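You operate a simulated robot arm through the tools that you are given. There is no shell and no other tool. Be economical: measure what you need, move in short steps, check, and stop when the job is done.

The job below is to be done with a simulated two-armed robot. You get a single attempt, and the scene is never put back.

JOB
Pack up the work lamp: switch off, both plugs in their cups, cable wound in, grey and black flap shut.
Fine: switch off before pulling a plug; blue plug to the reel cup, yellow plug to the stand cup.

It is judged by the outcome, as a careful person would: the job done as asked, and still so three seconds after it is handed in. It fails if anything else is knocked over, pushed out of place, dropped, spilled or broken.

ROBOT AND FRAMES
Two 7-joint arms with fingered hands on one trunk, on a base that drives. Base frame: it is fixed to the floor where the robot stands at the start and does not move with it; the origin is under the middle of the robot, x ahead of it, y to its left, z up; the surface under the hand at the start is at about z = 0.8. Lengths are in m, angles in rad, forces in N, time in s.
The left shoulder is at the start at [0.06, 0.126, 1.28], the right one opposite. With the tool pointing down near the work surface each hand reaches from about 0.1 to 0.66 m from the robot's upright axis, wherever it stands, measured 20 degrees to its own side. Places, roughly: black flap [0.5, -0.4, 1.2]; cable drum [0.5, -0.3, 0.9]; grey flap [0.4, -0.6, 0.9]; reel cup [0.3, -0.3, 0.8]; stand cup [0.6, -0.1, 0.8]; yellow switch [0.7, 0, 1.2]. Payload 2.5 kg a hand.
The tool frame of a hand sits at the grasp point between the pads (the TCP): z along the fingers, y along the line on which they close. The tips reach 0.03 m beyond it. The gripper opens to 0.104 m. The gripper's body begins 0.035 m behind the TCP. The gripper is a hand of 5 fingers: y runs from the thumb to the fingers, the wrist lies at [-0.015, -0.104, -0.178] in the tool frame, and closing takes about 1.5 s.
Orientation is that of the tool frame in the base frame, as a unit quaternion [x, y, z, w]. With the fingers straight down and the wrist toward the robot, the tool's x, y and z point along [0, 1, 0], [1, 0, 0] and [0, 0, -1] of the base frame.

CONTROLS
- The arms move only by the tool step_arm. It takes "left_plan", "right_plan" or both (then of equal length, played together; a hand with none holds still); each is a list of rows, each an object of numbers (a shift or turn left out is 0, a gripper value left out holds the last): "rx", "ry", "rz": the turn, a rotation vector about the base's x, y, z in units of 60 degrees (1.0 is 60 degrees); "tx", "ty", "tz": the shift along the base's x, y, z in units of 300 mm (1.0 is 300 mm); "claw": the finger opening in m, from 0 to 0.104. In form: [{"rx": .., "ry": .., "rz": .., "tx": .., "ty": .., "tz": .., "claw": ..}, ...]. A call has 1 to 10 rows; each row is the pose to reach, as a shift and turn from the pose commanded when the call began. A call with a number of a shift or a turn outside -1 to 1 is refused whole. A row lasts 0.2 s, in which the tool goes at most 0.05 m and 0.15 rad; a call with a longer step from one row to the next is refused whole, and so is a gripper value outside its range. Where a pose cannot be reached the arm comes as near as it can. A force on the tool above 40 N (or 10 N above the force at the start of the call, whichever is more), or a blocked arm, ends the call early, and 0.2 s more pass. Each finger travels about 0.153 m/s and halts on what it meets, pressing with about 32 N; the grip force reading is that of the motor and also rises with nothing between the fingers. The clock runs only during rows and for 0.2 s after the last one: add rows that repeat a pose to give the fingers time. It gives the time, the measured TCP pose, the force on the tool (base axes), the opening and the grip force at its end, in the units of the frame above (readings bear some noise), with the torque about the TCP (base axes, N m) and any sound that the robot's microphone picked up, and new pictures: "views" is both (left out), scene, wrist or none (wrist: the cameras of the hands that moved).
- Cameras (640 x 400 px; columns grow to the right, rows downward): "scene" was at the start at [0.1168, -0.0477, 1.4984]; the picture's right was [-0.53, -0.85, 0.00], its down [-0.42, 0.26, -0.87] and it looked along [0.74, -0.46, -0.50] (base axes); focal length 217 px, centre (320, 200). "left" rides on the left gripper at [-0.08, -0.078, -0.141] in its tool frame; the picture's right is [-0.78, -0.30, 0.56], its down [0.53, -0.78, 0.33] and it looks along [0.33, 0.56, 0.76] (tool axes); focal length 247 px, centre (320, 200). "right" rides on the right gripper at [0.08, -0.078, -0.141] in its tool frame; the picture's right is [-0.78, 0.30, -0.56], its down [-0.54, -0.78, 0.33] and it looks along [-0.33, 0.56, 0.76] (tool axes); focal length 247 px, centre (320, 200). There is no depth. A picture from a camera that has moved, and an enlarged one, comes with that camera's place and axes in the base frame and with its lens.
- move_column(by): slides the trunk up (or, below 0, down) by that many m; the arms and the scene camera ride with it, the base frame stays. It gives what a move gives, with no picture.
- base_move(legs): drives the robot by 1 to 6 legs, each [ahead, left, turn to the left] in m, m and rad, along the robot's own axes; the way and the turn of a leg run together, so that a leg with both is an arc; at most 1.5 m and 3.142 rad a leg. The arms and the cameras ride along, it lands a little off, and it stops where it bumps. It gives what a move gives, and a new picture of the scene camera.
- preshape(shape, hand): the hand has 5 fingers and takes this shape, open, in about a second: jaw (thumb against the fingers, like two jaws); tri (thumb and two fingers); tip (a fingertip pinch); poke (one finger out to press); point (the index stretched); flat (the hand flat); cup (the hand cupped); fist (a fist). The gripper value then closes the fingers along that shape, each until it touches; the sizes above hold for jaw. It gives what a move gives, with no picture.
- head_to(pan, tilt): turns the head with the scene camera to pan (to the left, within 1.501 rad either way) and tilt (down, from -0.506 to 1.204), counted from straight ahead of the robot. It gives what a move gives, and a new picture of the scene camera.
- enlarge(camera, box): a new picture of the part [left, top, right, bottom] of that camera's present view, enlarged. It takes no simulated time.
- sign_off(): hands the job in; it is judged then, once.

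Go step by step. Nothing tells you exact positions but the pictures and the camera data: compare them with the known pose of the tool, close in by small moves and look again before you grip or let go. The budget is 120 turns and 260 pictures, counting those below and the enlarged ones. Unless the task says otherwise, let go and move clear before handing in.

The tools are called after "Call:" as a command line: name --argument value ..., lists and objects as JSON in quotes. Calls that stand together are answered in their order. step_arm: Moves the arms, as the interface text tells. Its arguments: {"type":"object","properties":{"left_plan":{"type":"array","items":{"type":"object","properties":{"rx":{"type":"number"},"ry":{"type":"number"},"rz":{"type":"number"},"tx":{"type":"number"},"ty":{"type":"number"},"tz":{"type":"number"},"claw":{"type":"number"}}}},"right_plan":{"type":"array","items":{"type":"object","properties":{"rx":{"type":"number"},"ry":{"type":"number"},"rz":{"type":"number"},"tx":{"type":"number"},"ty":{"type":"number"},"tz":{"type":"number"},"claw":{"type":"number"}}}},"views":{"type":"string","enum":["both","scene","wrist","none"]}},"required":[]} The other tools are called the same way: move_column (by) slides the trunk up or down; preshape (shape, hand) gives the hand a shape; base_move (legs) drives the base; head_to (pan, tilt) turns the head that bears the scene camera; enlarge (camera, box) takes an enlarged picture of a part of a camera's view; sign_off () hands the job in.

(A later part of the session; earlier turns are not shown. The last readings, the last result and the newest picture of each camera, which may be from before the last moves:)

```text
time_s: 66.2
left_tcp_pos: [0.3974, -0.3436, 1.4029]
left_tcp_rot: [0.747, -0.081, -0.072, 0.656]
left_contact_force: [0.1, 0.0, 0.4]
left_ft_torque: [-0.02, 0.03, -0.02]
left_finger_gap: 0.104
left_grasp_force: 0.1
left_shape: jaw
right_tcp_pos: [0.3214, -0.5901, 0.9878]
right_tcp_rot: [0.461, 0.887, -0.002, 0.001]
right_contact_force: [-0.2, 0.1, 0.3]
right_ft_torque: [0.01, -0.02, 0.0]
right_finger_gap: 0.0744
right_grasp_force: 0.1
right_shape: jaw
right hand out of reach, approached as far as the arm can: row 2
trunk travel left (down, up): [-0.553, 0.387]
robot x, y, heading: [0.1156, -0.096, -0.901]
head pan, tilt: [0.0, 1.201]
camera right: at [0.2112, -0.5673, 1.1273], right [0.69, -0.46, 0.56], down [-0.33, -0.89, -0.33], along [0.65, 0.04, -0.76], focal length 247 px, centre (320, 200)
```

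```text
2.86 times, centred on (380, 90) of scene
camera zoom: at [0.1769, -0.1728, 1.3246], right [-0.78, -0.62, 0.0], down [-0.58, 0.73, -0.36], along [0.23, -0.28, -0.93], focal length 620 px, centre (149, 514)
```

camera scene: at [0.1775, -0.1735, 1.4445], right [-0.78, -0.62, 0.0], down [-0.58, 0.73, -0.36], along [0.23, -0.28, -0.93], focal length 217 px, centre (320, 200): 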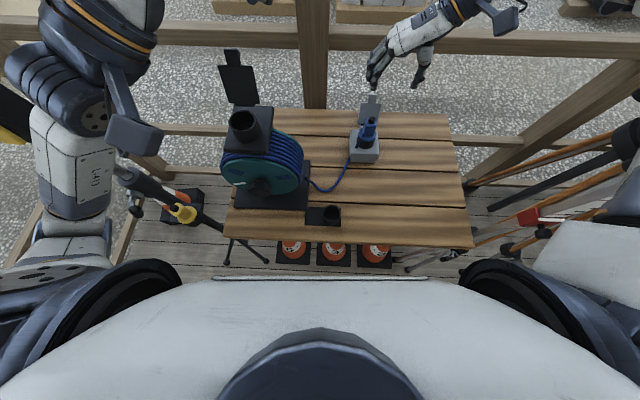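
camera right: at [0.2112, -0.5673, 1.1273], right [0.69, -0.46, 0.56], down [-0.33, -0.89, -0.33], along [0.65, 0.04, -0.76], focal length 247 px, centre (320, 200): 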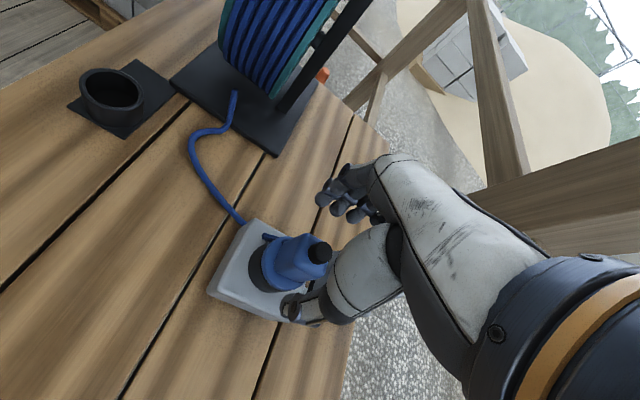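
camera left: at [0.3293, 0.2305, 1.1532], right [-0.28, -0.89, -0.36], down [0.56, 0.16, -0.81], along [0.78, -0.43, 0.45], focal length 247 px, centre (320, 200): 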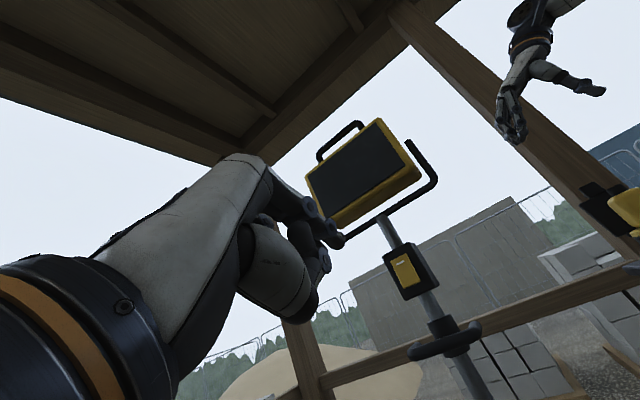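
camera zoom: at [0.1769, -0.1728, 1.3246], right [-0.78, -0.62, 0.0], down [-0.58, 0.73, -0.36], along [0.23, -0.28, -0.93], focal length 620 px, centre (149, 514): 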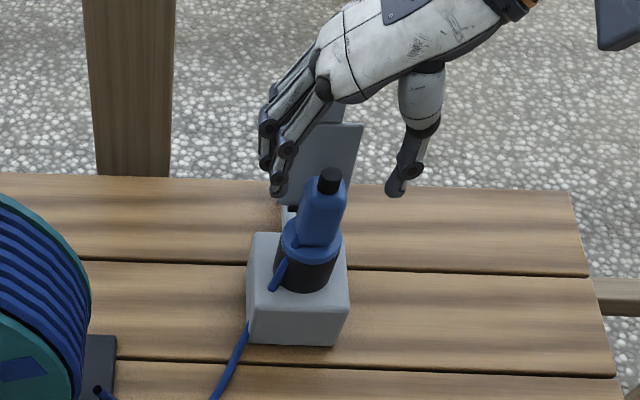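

Call:
move_column --by -0.042

Call:
step_arm --right_plan '[{"tx": 0.017, "ty": -0.013}, {"tx": 0.017, "ty": -0.013}]' --views "wrist"

Call:
enlarge --camera "scene" --box '[310, 20, 450, 160]'

Call:
enlarge --camera "right" --box '[200, 150, 400, 350]'

```text
time_s: 67.1
left_tcp_pos: [0.3963, -0.3428, 1.3611]
left_tcp_rot: [0.747, -0.082, -0.072, 0.655]
left_contact_force: [0.3, 1.4, -0.8]
left_ft_torque: [0.01, 0.03, -0.01]
left_finger_gap: 0.1039
left_grasp_force: 0.0
left_shape: jaw
right_tcp_pos: [0.3206, -0.5902, 0.9454]
right_tcp_rot: [0.461, 0.888, -0.003, 0.002]
right_contact_force: [0.7, -1.0, -0.2]
right_ft_torque: [0.04, -0.02, 0.01]
right_finger_gap: 0.0748
right_grasp_force: 0.0
right_shape: jaw
trunk travel left (down, up): [-0.511, 0.429]
robot x, y, heading: [0.1192, -0.0968, -0.899]
head pan, tilt: [0.0, 1.201]
```

```text
time_s: 67.7
left_tcp_pos: [0.3964, -0.3427, 1.3607]
left_tcp_rot: [0.746, -0.082, -0.072, 0.657]
left_contact_force: [0.8, -0.1, 0.5]
left_ft_torque: [-0.01, -0.01, -0.03]
left_finger_gap: 0.1041
left_grasp_force: 0.2
left_shape: jaw
right_tcp_pos: [0.3222, -0.5899, 0.9448]
right_tcp_rot: [0.461, 0.887, -0.002, 0.002]
right_contact_force: [0.1, 0.0, 0.4]
right_ft_torque: [0.01, -0.01, 0.01]
right_finger_gap: 0.0748
right_grasp_force: 0.1
right_shape: jaw
right hand out of reach, approached as far as the arm can: row 1, 2
trunk travel left (down, up): [-0.511, 0.429]
robot x, y, heading: [0.1151, -0.0963, -0.897]
head pan, tilt: [0.0, 1.201]
camera right: at [0.2112, -0.5673, 1.0853], right [0.69, -0.46, 0.56], down [-0.33, -0.89, -0.33], along [0.65, 0.04, -0.76], focal length 247 px, centre (320, 200)
```

right: 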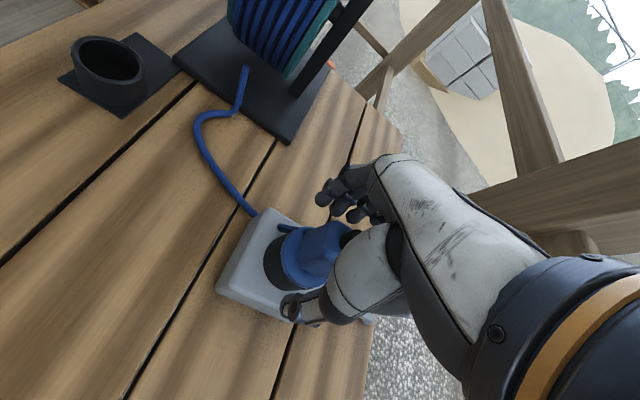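

```text
2.86 times, centred on (380, 90) of scene
camera zoom: at [0.1769, -0.1728, 1.2826], right [-0.78, -0.62, 0.0], down [-0.58, 0.73, -0.36], along [0.23, -0.28, -0.93], focal length 620 px, centre (149, 514)
```

zoom: 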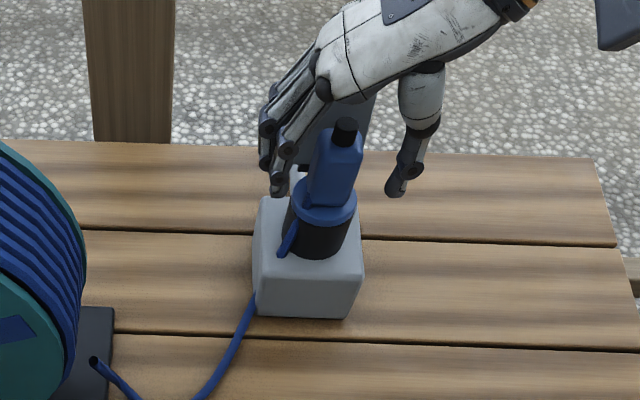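

```text
2.00 times, centred on (300, 250) of right
camera zoom: at [0.2112, -0.5673, 1.0853], right [0.69, -0.46, 0.56], down [-0.33, -0.89, -0.33], along [0.65, 0.04, -0.76], focal length 494 px, centre (360, 100)
```

zoom: 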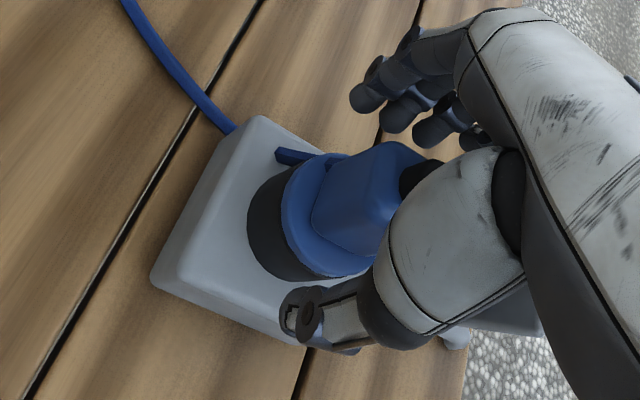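

Call:
base_move --legs '[[0.01, 0, 0]]'

Call:
enlarge --camera "right" --box '[200, 150, 400, 350]'

```text
time_s: 68.6
left_tcp_pos: [0.4024, -0.351, 1.3606]
left_tcp_rot: [0.748, -0.08, -0.072, 0.654]
left_contact_force: [-0.6, 0.7, -0.4]
left_ft_torque: [0.0, -0.02, 0.0]
left_finger_gap: 0.104
left_grasp_force: 0.0
left_shape: jaw
right_tcp_pos: [0.3267, -0.5965, 0.9454]
right_tcp_rot: [0.46, 0.888, -0.002, 0.004]
right_contact_force: [0.8, 0.0, -1.3]
right_ft_torque: [-0.01, -0.02, 0.01]
right_finger_gap: 0.0748
right_grasp_force: 0.0
right_shape: jaw
trunk travel left (down, up): [-0.511, 0.429]
robot x, y, heading: [0.1224, -0.1046, -0.895]
head pan, tilt: [0.0, 1.201]
stopped in leg 1: the robot was blocked; the commanded pose is now the measured one
camera scene: at [0.1799, -0.1791, 1.2828], right [-0.78, -0.62, 0.0], down [-0.58, 0.73, -0.36], along [0.23, -0.28, -0.93], focal length 217 px, centre (320, 200)
```

scene: 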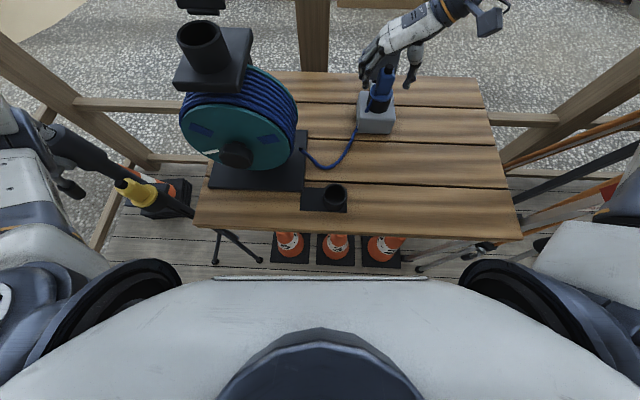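

```text
2.00 times, centred on (300, 250) of right
camera zoom: at [0.2152, -0.5736, 1.0859], right [0.69, -0.46, 0.56], down [-0.33, -0.89, -0.33], along [0.65, 0.04, -0.76], focal length 494 px, centre (360, 100)
```

zoom: 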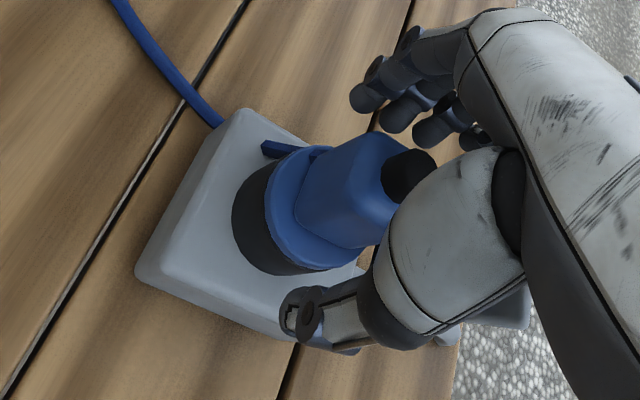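

The base reported a bump, so I'll check the cones and bench legs.

Call:
enlarge --camera "scene" --box '[190, 210, 450, 290]'

```text
2.46 times, centred on (320, 250) of scene
camera zoom: at [0.1799, -0.1791, 1.2828], right [-0.78, -0.62, 0.0], down [-0.58, 0.73, -0.36], along [0.23, -0.28, -0.93], focal length 534 px, centre (320, 77)
```

zoom: 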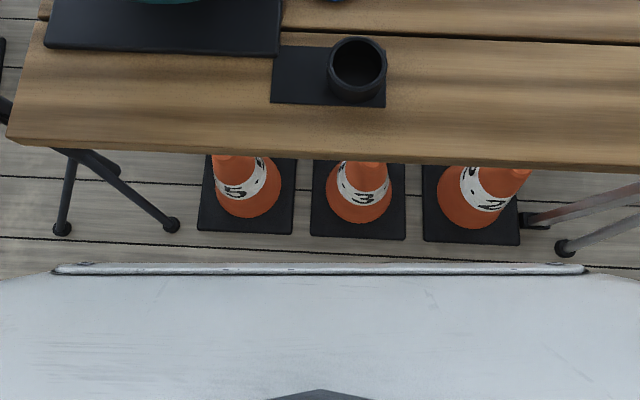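

The cones look upright. The grip position is now well centred, so I'll close on the blue plug.

Call:
step_arm --right_plan '[{"claw": 0.05}, {"claw": 0.02}, {"claw": 0.0}, {"claw": 0.0}, {"claw": 0.0}, {"claw": 0.0}, {"claw": 0.0}]' --views "none"

Call:
enlarge --camera "scene" --box '[330, 40, 430, 140]'

Call:
enlarge --camera "right" --box '[200, 150, 400, 350]'

```text
time_s: 70.2
left_tcp_pos: [0.4018, -0.3485, 1.3604]
left_tcp_rot: [0.748, -0.08, -0.071, 0.654]
left_contact_force: [-0.5, -0.7, -0.2]
left_ft_torque: [-0.05, 0.02, 0.0]
left_finger_gap: 0.1039
left_grasp_force: 0.0
left_shape: jaw
right_tcp_pos: [0.3252, -0.5959, 0.9451]
right_tcp_rot: [0.461, 0.887, -0.002, 0.003]
right_contact_force: [0.0, 0.0, -0.1]
right_ft_torque: [-0.01, 0.0, -0.04]
right_finger_gap: 0.0265
right_grasp_force: 32.1
right_shape: jaw
trunk travel left (down, up): [-0.511, 0.429]
robot x, y, heading: [0.1207, -0.1042, -0.899]
head pan, tilt: [0.0, 1.201]
```

```text
4.00 times, centred on (380, 90) of scene
camera zoom: at [0.1798, -0.1788, 1.2827], right [-0.78, -0.62, 0.0], down [-0.58, 0.73, -0.36], along [0.23, -0.28, -0.93], focal length 868 px, centre (80, 640)
```

zoom: 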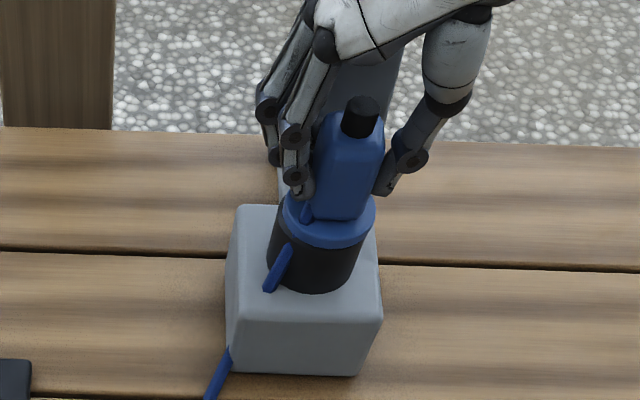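

```text
2.00 times, centred on (300, 250) of right
camera zoom: at [0.2151, -0.5734, 1.0858], right [0.69, -0.46, 0.56], down [-0.33, -0.89, -0.33], along [0.65, 0.04, -0.76], focal length 494 px, centre (360, 100)
```

zoom: 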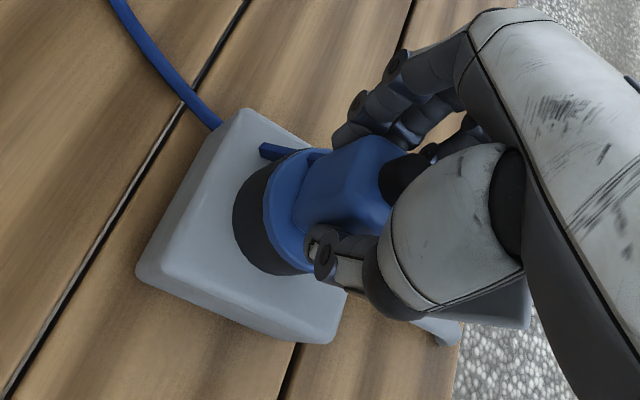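

Firm grip. I'll pull straight up with the trunk.

Call:
move_column --by 0.02

Call:
move_column --by 0.06

Call:
enlarge --camera "scene" --box '[250, 40, 430, 220]'

```text
time_s: 70.8
left_tcp_pos: [0.4013, -0.3495, 1.382]
left_tcp_rot: [0.748, -0.08, -0.071, 0.655]
left_contact_force: [-0.6, -0.6, 0.1]
left_ft_torque: [-0.01, 0.03, 0.0]
left_finger_gap: 0.1039
left_grasp_force: 0.1
left_shape: jaw
right_tcp_pos: [0.3261, -0.5962, 0.9663]
right_tcp_rot: [0.46, 0.888, -0.002, 0.002]
right_contact_force: [0.0, -0.7, -2.0]
right_ft_torque: [0.0, 0.04, 0.02]
right_finger_gap: 0.0263
right_grasp_force: 32.4
right_shape: jaw
trunk travel left (down, up): [-0.531, 0.409]
robot x, y, heading: [0.1263, -0.1023, -0.894]
head pan, tilt: [0.0, 1.201]
```

```text
time_s: 71.8
left_tcp_pos: [0.4039, -0.3493, 1.4399]
left_tcp_rot: [0.748, -0.079, -0.072, 0.655]
left_contact_force: [-0.2, 0.2, 0.1]
left_ft_torque: [0.0, 0.0, -0.02]
left_finger_gap: 0.104
left_grasp_force: 0.1
left_shape: jaw
right_tcp_pos: [0.3265, -0.5966, 1.024]
right_tcp_rot: [0.46, 0.888, -0.002, 0.002]
right_contact_force: [0.1, -0.6, -1.9]
right_ft_torque: [0.03, 0.04, -0.01]
right_finger_gap: 0.0264
right_grasp_force: 31.8
right_shape: jaw
trunk travel left (down, up): [-0.591, 0.349]
robot x, y, heading: [0.1174, -0.1053, -0.898]
head pan, tilt: [0.0, 1.201]
```

```text
2.22 times, centred on (340, 130) of scene
camera zoom: at [0.1822, -0.1797, 1.3625], right [-0.78, -0.62, 0.0], down [-0.58, 0.73, -0.36], along [0.23, -0.28, -0.93], focal length 482 px, centre (276, 356)
```

zoom: 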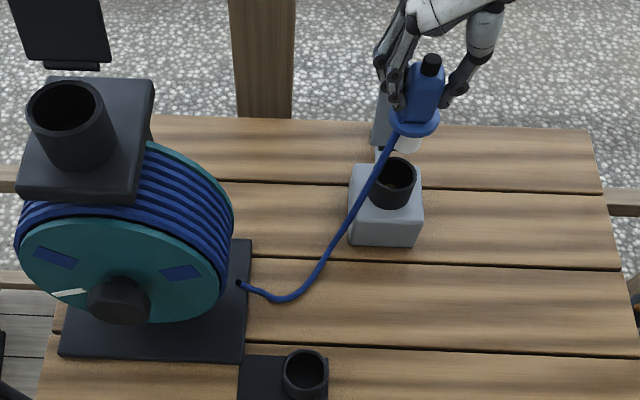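

The blue plug is out with its cable. I'll back the base up so the reel cup falls into comfortable reach.

Call:
base_move --legs '[[-0.13, 0, 0]]'

Call:
head_to --pan 0.0 --tilt 0.95

```text
time_s: 73.1
left_tcp_pos: [0.321, -0.2482, 1.4413]
left_tcp_rot: [0.748, -0.08, -0.073, 0.655]
left_contact_force: [-0.7, 0.4, -1.2]
left_ft_torque: [0.02, -0.03, 0.05]
left_finger_gap: 0.1041
left_grasp_force: 0.0
left_shape: jaw
right_tcp_pos: [0.2451, -0.4935, 1.0252]
right_tcp_rot: [0.462, 0.887, -0.002, 0.002]
right_contact_force: [0.9, 0.2, -1.9]
right_ft_torque: [-0.01, 0.02, 0.02]
right_finger_gap: 0.0266
right_grasp_force: 32.2
right_shape: jaw
trunk travel left (down, up): [-0.591, 0.349]
robot x, y, heading: [0.0424, -0.0041, -0.9]
head pan, tilt: [0.0, 1.201]
camera scene: at [0.1001, -0.0771, 1.3626], right [-0.78, -0.62, 0.0], down [-0.58, 0.73, -0.36], along [0.23, -0.28, -0.93], focal length 217 px, centre (320, 200)
```

scene: 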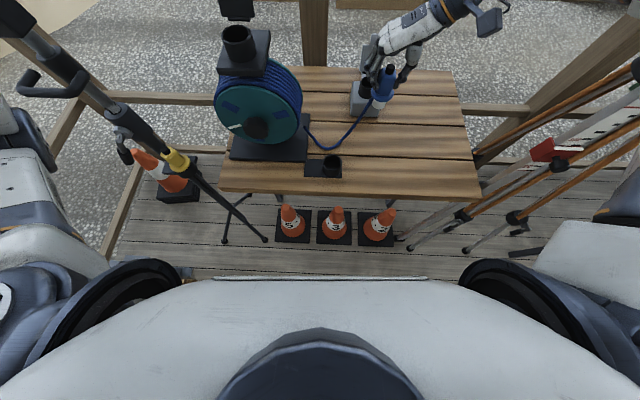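

```text
time_s: 73.9
left_tcp_pos: [0.3224, -0.2495, 1.4404]
left_tcp_rot: [0.748, -0.079, -0.072, 0.655]
left_contact_force: [0.7, -0.2, 0.6]
left_ft_torque: [-0.01, 0.02, 0.01]
left_finger_gap: 0.1041
left_grasp_force: 0.0
left_shape: jaw
right_tcp_pos: [0.2472, -0.4955, 1.0251]
right_tcp_rot: [0.46, 0.888, -0.002, 0.002]
right_contact_force: [0.3, -0.4, -1.4]
right_ft_torque: [0.02, 0.01, -0.05]
right_finger_gap: 0.0263
right_grasp_force: 32.1
right_shape: jaw
trunk travel left (down, up): [-0.591, 0.349]
robot x, y, heading: [0.0427, 0.0013, -0.898]
head pan, tilt: [0.0, 0.949]
camera scene: at [0.1111, -0.0909, 1.3787], right [-0.78, -0.62, 0.0], down [-0.51, 0.64, -0.58], along [0.36, -0.45, -0.81], focal length 217 px, centre (320, 200)
```

scene: 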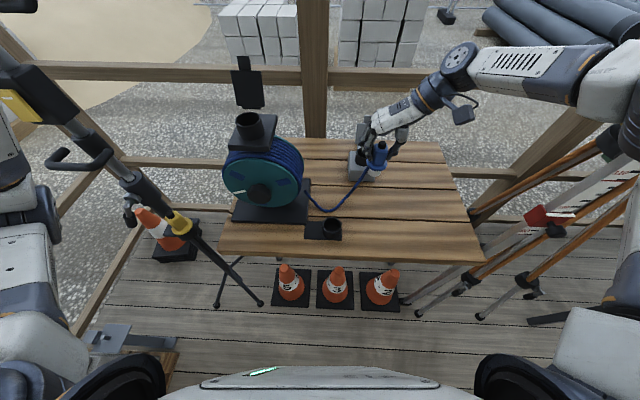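

Call:
step_arm --right_plan '[{"tx": 0.01, "ty": 0.1, "rz": -0.1}, {"tx": 0.03, "ty": 0.2, "rz": -0.2}, {"tx": 0.05, "ty": 0.3, "rz": -0.3}, {"tx": 0.065, "ty": 0.4, "tz": -0.05, "rz": -0.4}, {"tx": 0.077, "ty": 0.5, "tz": -0.1, "rz": -0.5}]'

Call:
enlarge --camera "scene" --box '[270, 130, 400, 260]'

Call:
enlarge --camera "right" --box '[180, 130, 400, 350]'

```text
time_s: 75.1
left_tcp_pos: [0.3213, -0.2495, 1.4408]
left_tcp_rot: [0.748, -0.079, -0.072, 0.655]
left_contact_force: [-0.3, -1.3, 0.2]
left_ft_torque: [-0.02, -0.03, 0.0]
left_finger_gap: 0.1038
left_grasp_force: 0.2
left_shape: jaw
right_tcp_pos: [0.2691, -0.3449, 0.9957]
right_tcp_rot: [0.673, 0.739, -0.003, 0.001]
right_contact_force: [0.3, -1.6, -1.8]
right_ft_torque: [0.03, 0.02, 0.0]
right_finger_gap: 0.0262
right_grasp_force: 32.0
right_shape: jaw
trunk travel left (down, up): [-0.591, 0.349]
robot x, y, heading: [0.0406, 0.0001, -0.902]
head pan, tilt: [0.0, 0.949]
camera scene: at [0.111, -0.091, 1.3788], right [-0.78, -0.62, 0.0], down [-0.51, 0.64, -0.58], along [0.36, -0.45, -0.81], focal length 217 px, centre (320, 200)
camera right: at [0.1836, -0.27, 1.1364], right [0.37, -0.74, 0.56], down [-0.72, -0.61, -0.33], along [0.58, -0.29, -0.76], focal length 247 px, centre (320, 200)
```

scene: 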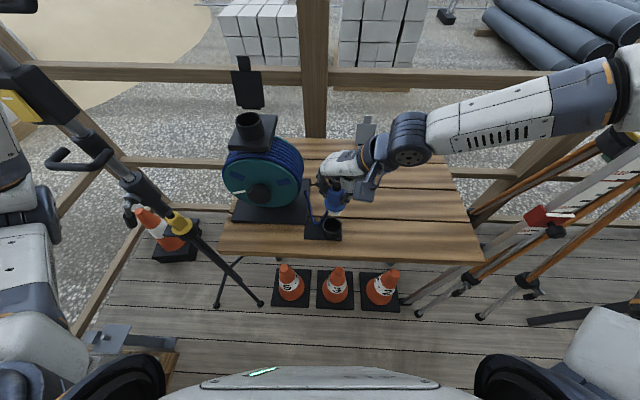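
right: 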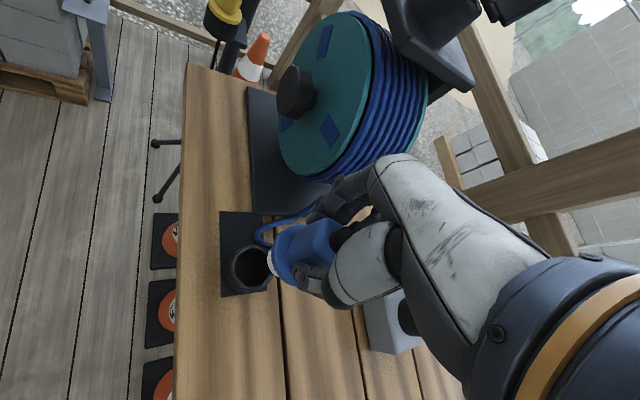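

```text
3.08 times, centred on (335, 195) of scene
camera zoom: at [0.111, -0.091, 1.3788], right [-0.78, -0.62, 0.0], down [-0.51, 0.64, -0.58], along [0.36, -0.45, -0.81], focal length 668 px, centre (274, 215)
```

zoom: 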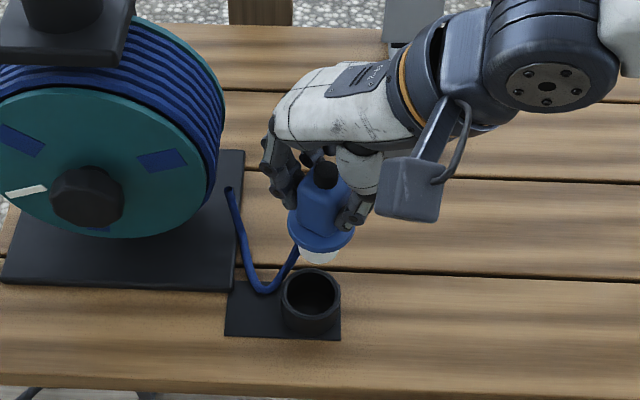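

```text
1.82 times, centred on (290, 240) of right
camera zoom: at [0.1836, -0.27, 1.1364], right [0.37, -0.74, 0.56], down [-0.72, -0.61, -0.33], along [0.58, -0.29, -0.76], focal length 449 px, centre (374, 127)
```

zoom: 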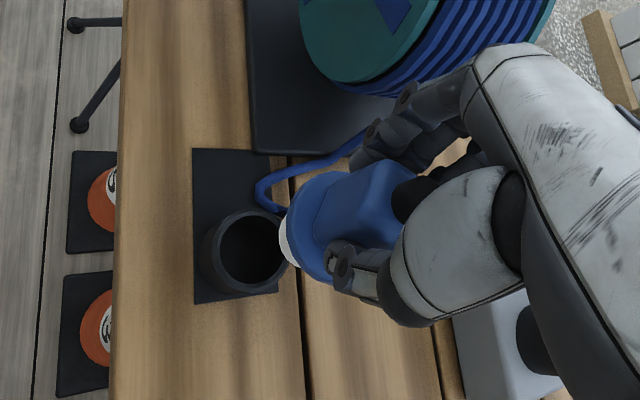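

Call:
step_arm --right_plan '[{"tx": 0.007, "ty": -0.015, "tz": -0.06}, {"tx": 0.007, "ty": -0.015, "tz": -0.12}, {"tx": 0.007, "ty": -0.015, "tz": -0.18}]' --views "none"

Call:
enlarge --camera "scene" --box '[295, 180, 375, 260]'

Call:
enlarge --camera "right" --box '[200, 180, 360, 340]'

```text
time_s: 75.9
left_tcp_pos: [0.3223, -0.2493, 1.4396]
left_tcp_rot: [0.748, -0.079, -0.072, 0.655]
left_contact_force: [-0.2, 0.2, 0.4]
left_ft_torque: [0.0, 0.03, 0.0]
left_finger_gap: 0.1039
left_grasp_force: 0.1
left_shape: jaw
right_tcp_pos: [0.271, -0.3507, 0.9424]
right_tcp_rot: [0.675, 0.738, -0.001, 0.002]
right_contact_force: [-0.1, -0.2, -2.3]
right_ft_torque: [-0.01, 0.01, -0.01]
right_finger_gap: 0.0262
right_grasp_force: 32.4
right_shape: jaw
trunk travel left (down, up): [-0.591, 0.349]
robot x, y, heading: [0.0416, -0.0028, -0.899]
head pan, tilt: [0.0, 0.949]
```

```text
5.00 times, centred on (335, 220) of scene
camera zoom: at [0.1111, -0.0911, 1.3788], right [-0.78, -0.62, 0.0], down [-0.51, 0.64, -0.58], along [0.36, -0.45, -0.81], focal length 1085 px, centre (245, 100)
```

zoom: 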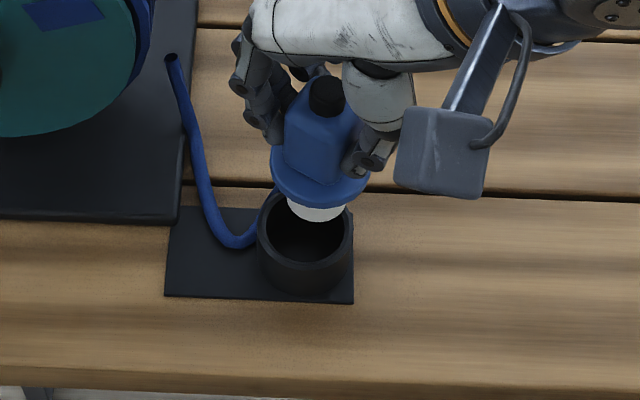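

```text
2.50 times, centred on (280, 260) of right
camera zoom: at [0.185, -0.2755, 1.0826], right [0.36, -0.74, 0.56], down [-0.73, -0.6, -0.33], along [0.58, -0.29, -0.76], focal length 617 px, centre (420, 50)
```

zoom: 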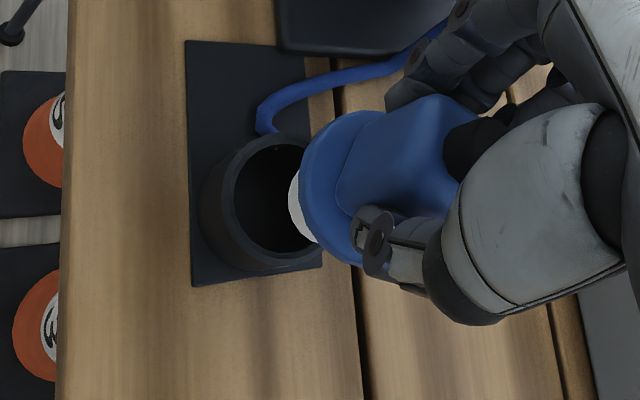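

Call:
step_arm --right_plan '[{"tx": 0.012, "ty": 0.015}, {"tx": 0.012, "ty": 0.015, "tz": -0.04}, {"tx": 0.012, "ty": 0.015, "tz": -0.08}, {"tx": 0.012, "ty": 0.015, "tz": -0.1}]' --views "none"

Call:
enlarge --camera "scene" --box '[295, 180, 375, 260]'

Call:
enlarge --camera "right" --box '[200, 180, 360, 340]'

```text
time_s: 76.9
left_tcp_pos: [0.3227, -0.2491, 1.4398]
left_tcp_rot: [0.748, -0.078, -0.071, 0.655]
left_contact_force: [-0.5, 0.5, 0.5]
left_ft_torque: [-0.02, 0.03, 0.0]
left_finger_gap: 0.104
left_grasp_force: 0.2
left_shape: jaw
right_tcp_pos: [0.2599, -0.35, 0.9282]
right_tcp_rot: [0.675, 0.738, -0.003, 0.002]
right_contact_force: [-0.5, -0.1, -2.3]
right_ft_torque: [0.04, 0.02, 0.01]
right_finger_gap: 0.026
right_grasp_force: 31.9
right_shape: jaw
right hand out of reach, approached as far as the arm can: row 1, 2, 3, 4
trunk travel left (down, up): [-0.591, 0.349]
robot x, y, heading: [0.0398, -0.0018, -0.896]
head pan, tilt: [0.0, 0.949]
```

```text
5.00 times, centred on (335, 220) of scene
camera zoom: at [0.1111, -0.0909, 1.3788], right [-0.78, -0.62, 0.0], down [-0.51, 0.64, -0.58], along [0.36, -0.45, -0.81], focal length 1085 px, centre (245, 100)
```

zoom: 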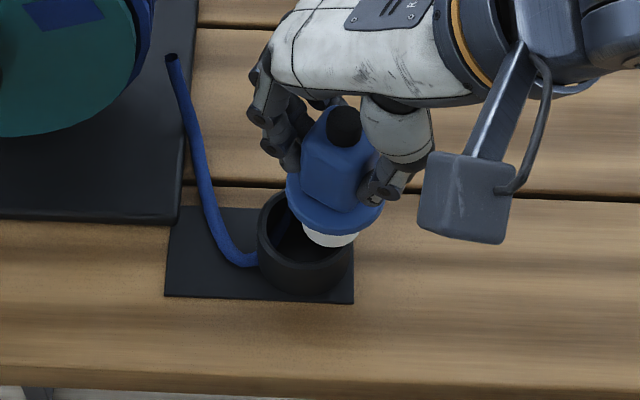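

```text
2.50 times, centred on (280, 260) of right
camera zoom: at [0.1734, -0.2745, 1.0688], right [0.37, -0.74, 0.56], down [-0.73, -0.6, -0.33], along [0.58, -0.29, -0.76], focal length 617 px, centre (420, 50)
```

zoom: 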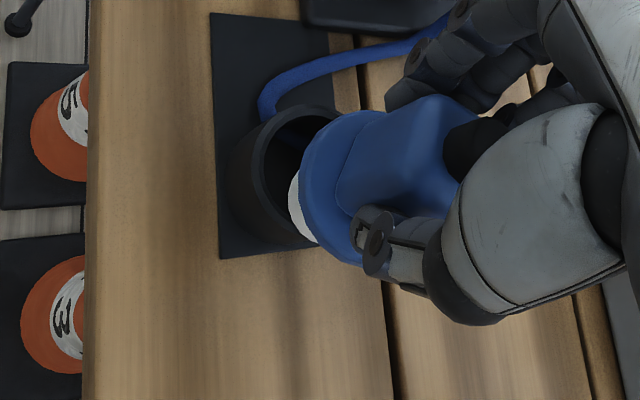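

Same downward limit, so I'll recentre higher and use the trunk to lower.

Call:
step_arm --right_plan '[{"tz": 0.08}, {"tz": 0.15, "tx": 0.03, "ty": 0.01}, {"tz": 0.15, "tx": 0.049, "ty": 0.0147}, {"tz": 0.15, "tx": 0.049, "ty": 0.0147}]' --views "none"

Call:
move_column --by -0.035

Call:
enlarge --camera "scene" --box '[295, 180, 375, 260]'

Call:
enlarge --camera "right" --box '[200, 180, 360, 340]'

```text
time_s: 77.9
left_tcp_pos: [0.3218, -0.2485, 1.4401]
left_tcp_rot: [0.748, -0.078, -0.071, 0.655]
left_contact_force: [0.4, 0.4, 0.5]
left_ft_torque: [0.01, 0.01, 0.03]
left_finger_gap: 0.1039
left_grasp_force: 0.1
left_shape: jaw
right_tcp_pos: [0.2729, -0.3429, 0.9735]
right_tcp_rot: [0.675, 0.738, -0.002, 0.001]
right_contact_force: [-0.1, -1.7, -2.4]
right_ft_torque: [0.01, -0.01, 0.0]
right_finger_gap: 0.0264
right_grasp_force: 31.5
right_shape: jaw
trunk travel left (down, up): [-0.591, 0.349]
robot x, y, heading: [0.039, -0.0008, -0.895]
head pan, tilt: [0.0, 0.949]
```

```text
time_s: 78.7
left_tcp_pos: [0.3234, -0.2485, 1.4057]
left_tcp_rot: [0.748, -0.08, -0.073, 0.654]
left_contact_force: [0.3, -0.1, -0.1]
left_ft_torque: [0.01, 0.01, -0.01]
left_finger_gap: 0.1039
left_grasp_force: 0.1
left_shape: jaw
right_tcp_pos: [0.2725, -0.344, 0.9388]
right_tcp_rot: [0.675, 0.738, -0.003, 0.001]
right_contact_force: [0.5, -0.1, -2.5]
right_ft_torque: [-0.02, 0.03, -0.04]
right_finger_gap: 0.0262
right_grasp_force: 32.2
right_shape: jaw
trunk travel left (down, up): [-0.556, 0.384]
robot x, y, heading: [0.0417, -0.001, -0.892]
head pan, tilt: [0.0, 0.949]
```

```text
5.00 times, centred on (335, 220) of scene
camera zoom: at [0.1111, -0.0908, 1.3437], right [-0.78, -0.62, 0.0], down [-0.51, 0.64, -0.58], along [0.36, -0.45, -0.81], focal length 1085 px, centre (245, 100)
```

zoom: 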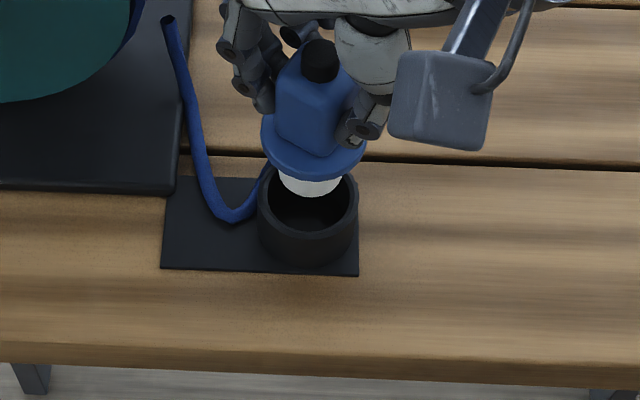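

```text
2.50 times, centred on (280, 260) of right
camera zoom: at [0.1874, -0.2696, 1.0795], right [0.37, -0.74, 0.56], down [-0.73, -0.6, -0.33], along [0.58, -0.29, -0.76], focal length 617 px, centre (420, 50)
```

zoom: 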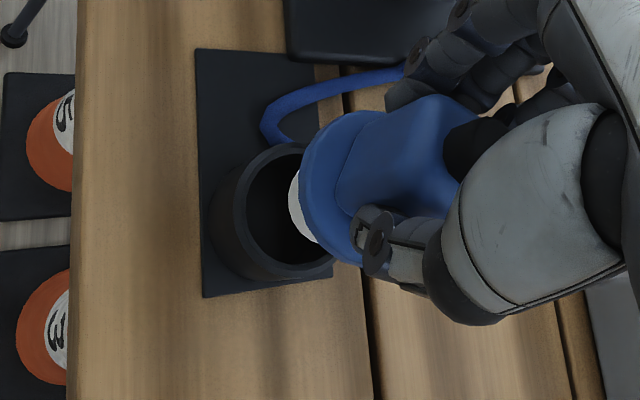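

Call:
move_column --by -0.03

Call:
enlarge --camera "scene" --box '[295, 180, 375, 260]'

Call:
enlarge --camera "right" --box '[200, 180, 360, 340]'

```text
time_s: 79.4
left_tcp_pos: [0.3215, -0.2491, 1.3762]
left_tcp_rot: [0.748, -0.08, -0.073, 0.655]
left_contact_force: [-0.8, -0.1, -0.2]
left_ft_torque: [0.02, -0.03, 0.0]
left_finger_gap: 0.1041
left_grasp_force: 0.0
left_shape: jaw
right_tcp_pos: [0.2727, -0.3454, 0.9085]
right_tcp_rot: [0.675, 0.738, -0.002, 0.001]
right_contact_force: [-0.2, 0.1, -1.3]
right_ft_torque: [0.03, -0.01, 0.01]
right_finger_gap: 0.026
right_grasp_force: 32.2
right_shape: jaw
trunk travel left (down, up): [-0.526, 0.414]
robot x, y, heading: [0.0447, -0.0025, -0.898]
head pan, tilt: [0.0, 0.949]
```

```text
5.00 times, centred on (335, 220) of scene
camera zoom: at [0.1111, -0.0908, 1.3137], right [-0.78, -0.62, 0.0], down [-0.51, 0.64, -0.58], along [0.36, -0.45, -0.81], focal length 1085 px, centre (245, 100)
```

zoom: 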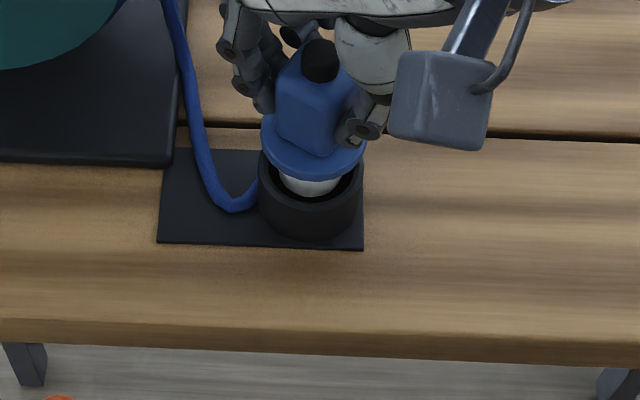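

```text
2.50 times, centred on (280, 260) of right
camera zoom: at [0.1874, -0.2696, 1.0495], right [0.37, -0.74, 0.56], down [-0.73, -0.6, -0.33], along [0.58, -0.29, -0.76], focal length 617 px, centre (420, 50)
```

zoom: 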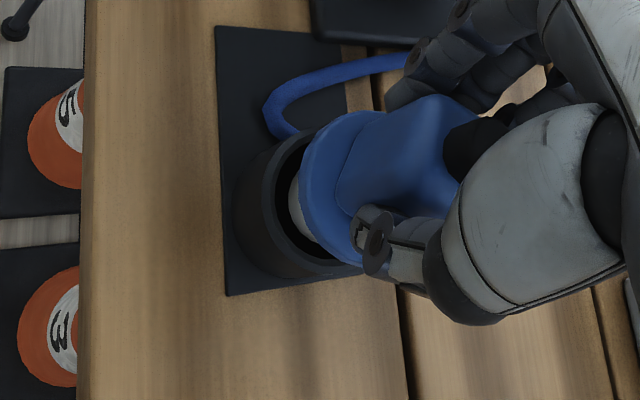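

Call:
move_column --by -0.014

Call:
move_column --by -0.008

Call:
enlarge --camera "scene" --box '[295, 180, 375, 260]'

Call:
enlarge --camera "right" --box '[200, 180, 360, 340]'

```text
time_s: 80.0
left_tcp_pos: [0.3224, -0.2483, 1.3606]
left_tcp_rot: [0.749, -0.079, -0.072, 0.654]
left_contact_force: [0.4, -0.5, -0.9]
left_ft_torque: [-0.01, -0.02, 0.03]
left_finger_gap: 0.1041
left_grasp_force: 0.0
left_shape: jaw
right_tcp_pos: [0.2726, -0.3435, 0.8948]
right_tcp_rot: [0.675, 0.738, -0.003, 0.002]
right_contact_force: [0.1, 0.0, -1.1]
right_ft_torque: [0.01, 0.0, 0.0]
right_finger_gap: 0.0261
right_grasp_force: 32.2
right_shape: jaw
trunk travel left (down, up): [-0.512, 0.428]
robot x, y, heading: [0.0399, -0.0019, -0.897]
head pan, tilt: [0.0, 0.949]
```

```text
time_s: 80.6
left_tcp_pos: [0.3225, -0.2483, 1.3533]
left_tcp_rot: [0.748, -0.079, -0.071, 0.655]
left_contact_force: [-1.1, -0.1, -0.8]
left_ft_torque: [-0.02, 0.01, -0.03]
left_finger_gap: 0.1041
left_grasp_force: 0.0
left_shape: jaw
right_tcp_pos: [0.2734, -0.345, 0.8896]
right_tcp_rot: [0.675, 0.738, -0.002, 0.003]
right_contact_force: [-2.4, 0.1, 9.3]
right_ft_torque: [0.01, 0.09, -0.01]
right_finger_gap: 0.0268
right_grasp_force: 32.4
right_shape: jaw
trunk travel left (down, up): [-0.504, 0.436]
robot x, y, heading: [0.0384, -0.0042, -0.894]
head pan, tilt: [0.0, 0.949]
```

```text
5.00 times, centred on (335, 220) of scene
camera zoom: at [0.1107, -0.0904, 1.292], right [-0.78, -0.62, 0.0], down [-0.51, 0.64, -0.58], along [0.36, -0.46, -0.81], focal length 1085 px, centre (245, 100)
```

zoom: 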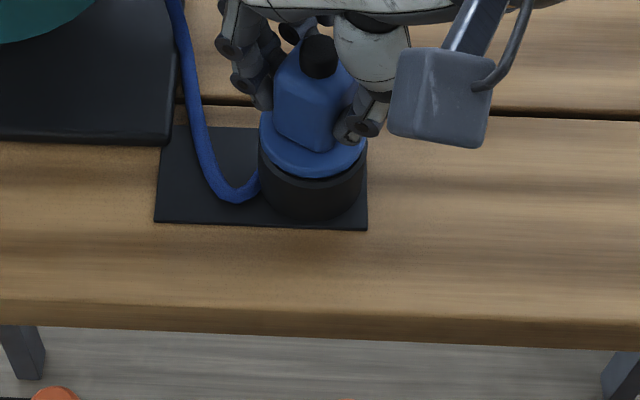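

```text
2.50 times, centred on (280, 260) of right
camera zoom: at [0.1875, -0.2694, 1.0289], right [0.36, -0.74, 0.56], down [-0.72, -0.6, -0.33], along [0.59, -0.29, -0.76], focal length 617 px, centre (420, 50)
```

zoom: 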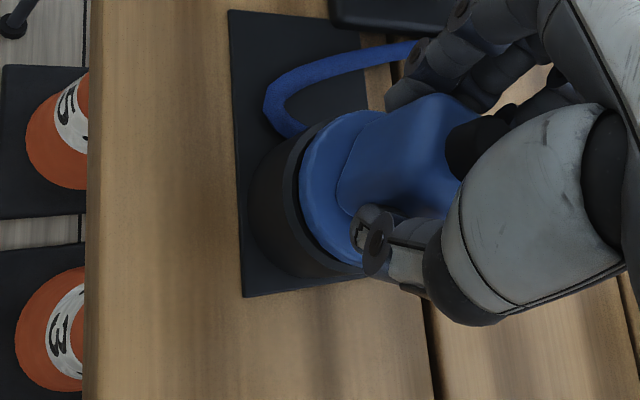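

Seated with a light push. I'll release and rise straight up.

Call:
step_arm --right_plan '[{"claw": 0.045}, {"claw": 0.065}, {"claw": 0.075}, {"claw": 0.075}]' --views "none"

Call:
step_arm --right_plan '[{"tz": 0.08}, {"tz": 0.2}, {"tz": 0.35}, {"tz": 0.5}, {"tz": 0.65}]'

Call:
enlarge --camera "scene" --box '[230, 150, 390, 270]'

```text
time_s: 81.6
left_tcp_pos: [0.3229, -0.2488, 1.3538]
left_tcp_rot: [0.748, -0.079, -0.072, 0.655]
left_contact_force: [-0.7, -1.0, -0.3]
left_ft_torque: [0.02, 0.01, 0.0]
left_finger_gap: 0.1039
left_grasp_force: 0.0
left_shape: jaw
right_tcp_pos: [0.2718, -0.3447, 0.887]
right_tcp_rot: [0.674, 0.738, -0.003, 0.001]
right_contact_force: [-0.1, 0.1, 0.7]
right_ft_torque: [0.03, 0.02, -0.01]
right_finger_gap: 0.0745
right_grasp_force: 0.1
right_shape: jaw
trunk travel left (down, up): [-0.504, 0.436]
robot x, y, heading: [0.0421, -0.0068, -0.9]
head pan, tilt: [0.0, 0.949]
```

```text
time_s: 82.8
left_tcp_pos: [0.3216, -0.2483, 1.3532]
left_tcp_rot: [0.748, -0.079, -0.072, 0.655]
left_contact_force: [0.0, -0.5, 0.4]
left_ft_torque: [0.02, 0.01, 0.02]
left_finger_gap: 0.104
left_grasp_force: 0.0
left_shape: jaw
right_tcp_pos: [0.2738, -0.3435, 1.0826]
right_tcp_rot: [0.674, 0.738, -0.003, 0.001]
right_contact_force: [-0.3, 0.4, 0.5]
right_ft_torque: [0.01, 0.02, 0.0]
right_finger_gap: 0.0746
right_grasp_force: 0.1
right_shape: jaw
trunk travel left (down, up): [-0.504, 0.436]
robot x, y, heading: [0.0365, -0.0006, -0.899]
head pan, tilt: [0.0, 0.949]
camera scene: at [0.111, -0.0906, 1.2918], right [-0.78, -0.62, 0.0], down [-0.51, 0.64, -0.58], along [0.36, -0.46, -0.81], focal length 217 px, centre (320, 200)
camera right: at [0.1879, -0.2685, 1.2233], right [0.37, -0.74, 0.56], down [-0.73, -0.61, -0.33], along [0.58, -0.29, -0.76], focal length 247 px, centre (320, 200)
```

scene: 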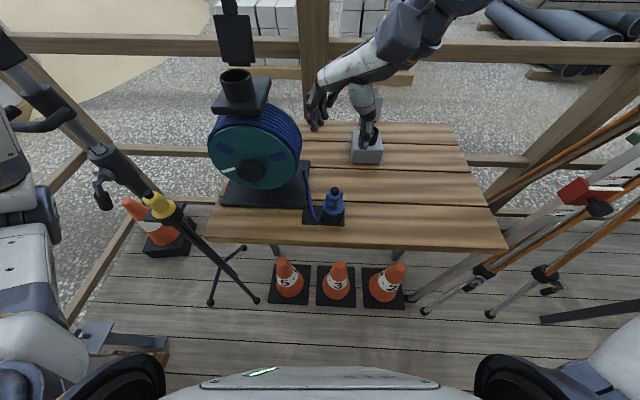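
right: 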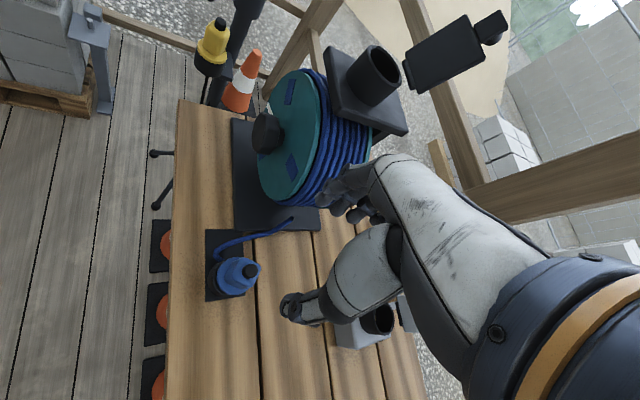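

```text
3.33 times, centred on (310, 210) of scene
camera zoom: at [0.111, -0.0906, 1.2918], right [-0.78, -0.62, 0.0], down [-0.51, 0.64, -0.58], along [0.36, -0.46, -0.81], focal length 723 px, centre (353, 167)
```

zoom: 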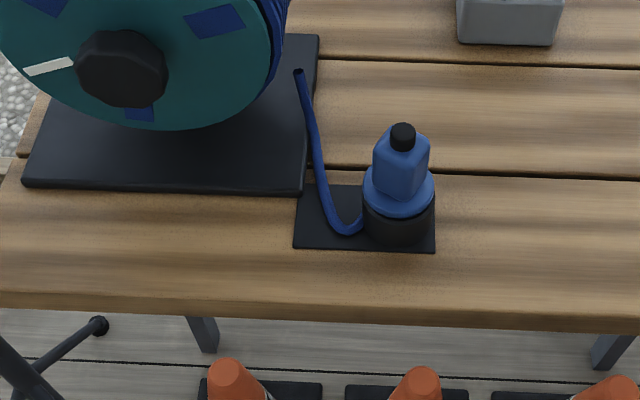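

The blue plug is seated in the reel cup. Now the grey flap: it leans back with its tab near [0.371, -0.652, 0.99]. I'll drive up a little and straddle it with open jaws, thumb in front and fingers behind.

Call:
base_move --legs '[[0.1, 0, 0]]'

Call:
step_arm --right_plan '[{"rz": -0.119, "tx": 0.015, "ty": -0.09, "tz": 0.02, "claw": 0.09}, {"rz": -0.238, "tx": 0.03, "ty": -0.18, "tz": 0.04}, {"rz": -0.357, "tx": 0.045, "ty": -0.28, "tz": 0.05}, {"rz": -0.476, "tx": 0.06, "ty": -0.38, "tz": 0.06}, {"rz": -0.595, "tx": 0.075, "ty": -0.48, "tz": 0.06}, {"rz": -0.714, "tx": 0.09, "ty": -0.58, "tz": 0.06}, {"rz": -0.833, "tx": 0.105, "ty": -0.68, "tz": 0.06}, {"rz": -0.95, "tx": 0.117, "ty": -0.767, "tz": 0.06}]'

Call:
enlarge --camera "scene" --box '[310, 20, 450, 160]'

```text
time_s: 84.0
left_tcp_pos: [0.3855, -0.3271, 1.3527]
left_tcp_rot: [0.748, -0.079, -0.072, 0.655]
left_contact_force: [0.5, -0.7, -0.6]
left_ft_torque: [0.01, -0.01, 0.01]
left_finger_gap: 0.1041
left_grasp_force: 0.0
left_shape: jaw
right_tcp_pos: [0.335, -0.4212, 1.0812]
right_tcp_rot: [0.675, 0.738, -0.002, 0.001]
right_contact_force: [0.3, 0.2, -0.8]
right_ft_torque: [0.01, 0.02, 0.01]
right_finger_gap: 0.0746
right_grasp_force: 0.0
right_shape: jaw
trunk travel left (down, up): [-0.504, 0.436]
robot x, y, heading: [0.1014, -0.0802, -0.897]
head pan, tilt: [0.0, 0.949]
camera scene: at [0.1734, -0.1689, 1.2917], right [-0.78, -0.62, 0.0], down [-0.51, 0.64, -0.58], along [0.36, -0.45, -0.81], focal length 217 px, centre (320, 200)
```

scene: 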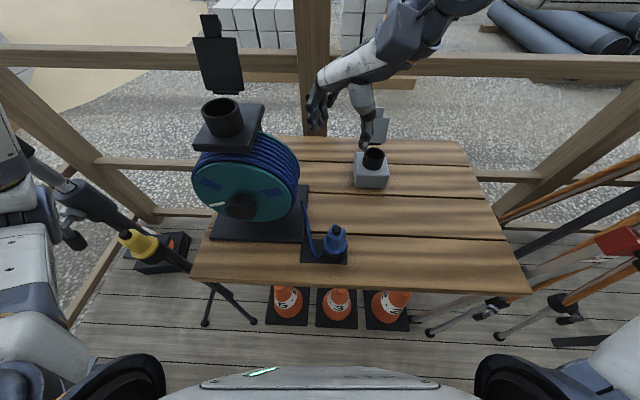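

```text
time_s: 85.8
left_tcp_pos: [0.3846, -0.3255, 1.354]
left_tcp_rot: [0.748, -0.08, -0.073, 0.655]
left_contact_force: [0.5, -0.2, -0.8]
left_ft_torque: [0.06, 0.0, 0.0]
left_finger_gap: 0.104
left_grasp_force: 0.1
left_shape: jaw
right_tcp_pos: [0.3427, -0.6429, 1.0927]
right_tcp_rot: [0.945, 0.326, -0.003, 0.0]
right_contact_force: [-0.7, -0.7, -0.8]
right_ft_torque: [-0.02, -0.03, 0.01]
right_finger_gap: 0.0899
right_grasp_force: 0.1
right_shape: jaw
right hand out of reach, approached as far as the arm can: row 7, 8
trunk travel left (down, up): [-0.504, 0.436]
robot x, y, heading: [0.1029, -0.0761, -0.9]
head pan, tilt: [0.0, 0.949]
camera scene: at [0.173, -0.1681, 1.2918], right [-0.78, -0.62, 0.0], down [-0.51, 0.64, -0.58], along [0.36, -0.46, -0.81], focal length 217 px, centre (320, 200)
camera right: at [0.3586, -0.5318, 1.2337], right [-0.43, -0.71, 0.56], down [-0.9, 0.28, -0.33], along [0.07, -0.65, -0.76], focal length 247 px, centre (320, 200)
```

scene: 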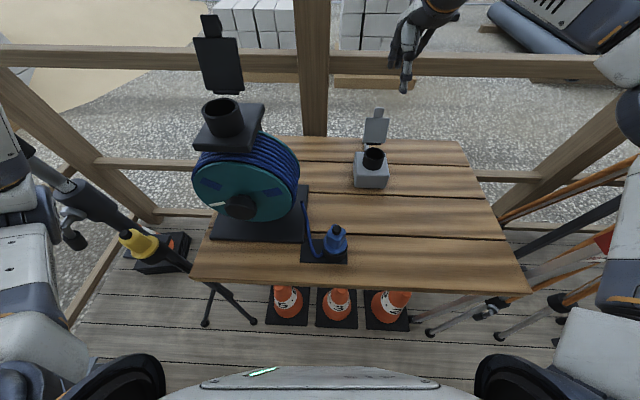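
right: 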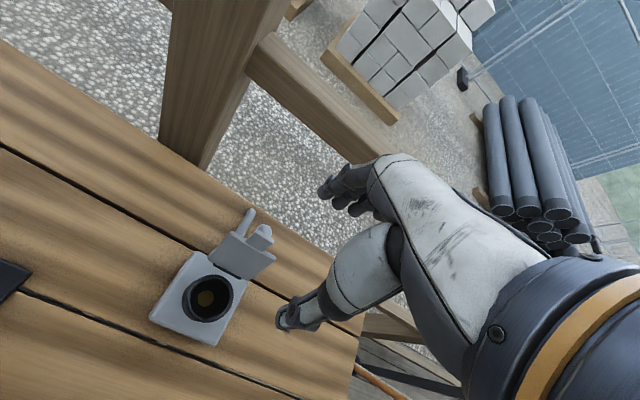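

```text
2.86 times, centred on (380, 90) of scene
camera zoom: at [0.173, -0.1681, 1.2918], right [-0.78, -0.62, 0.0], down [-0.51, 0.64, -0.58], along [0.36, -0.46, -0.81], focal length 620 px, centre (149, 514)
```

zoom: 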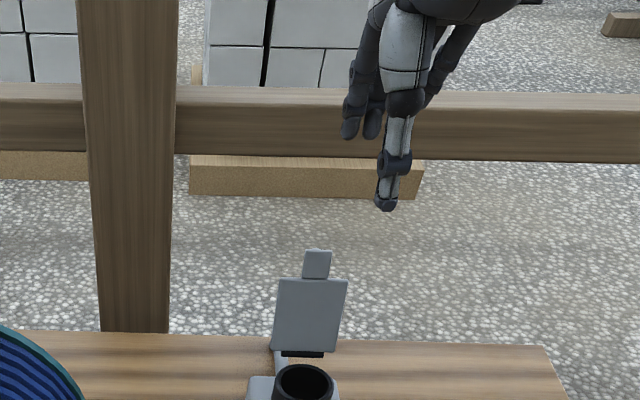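

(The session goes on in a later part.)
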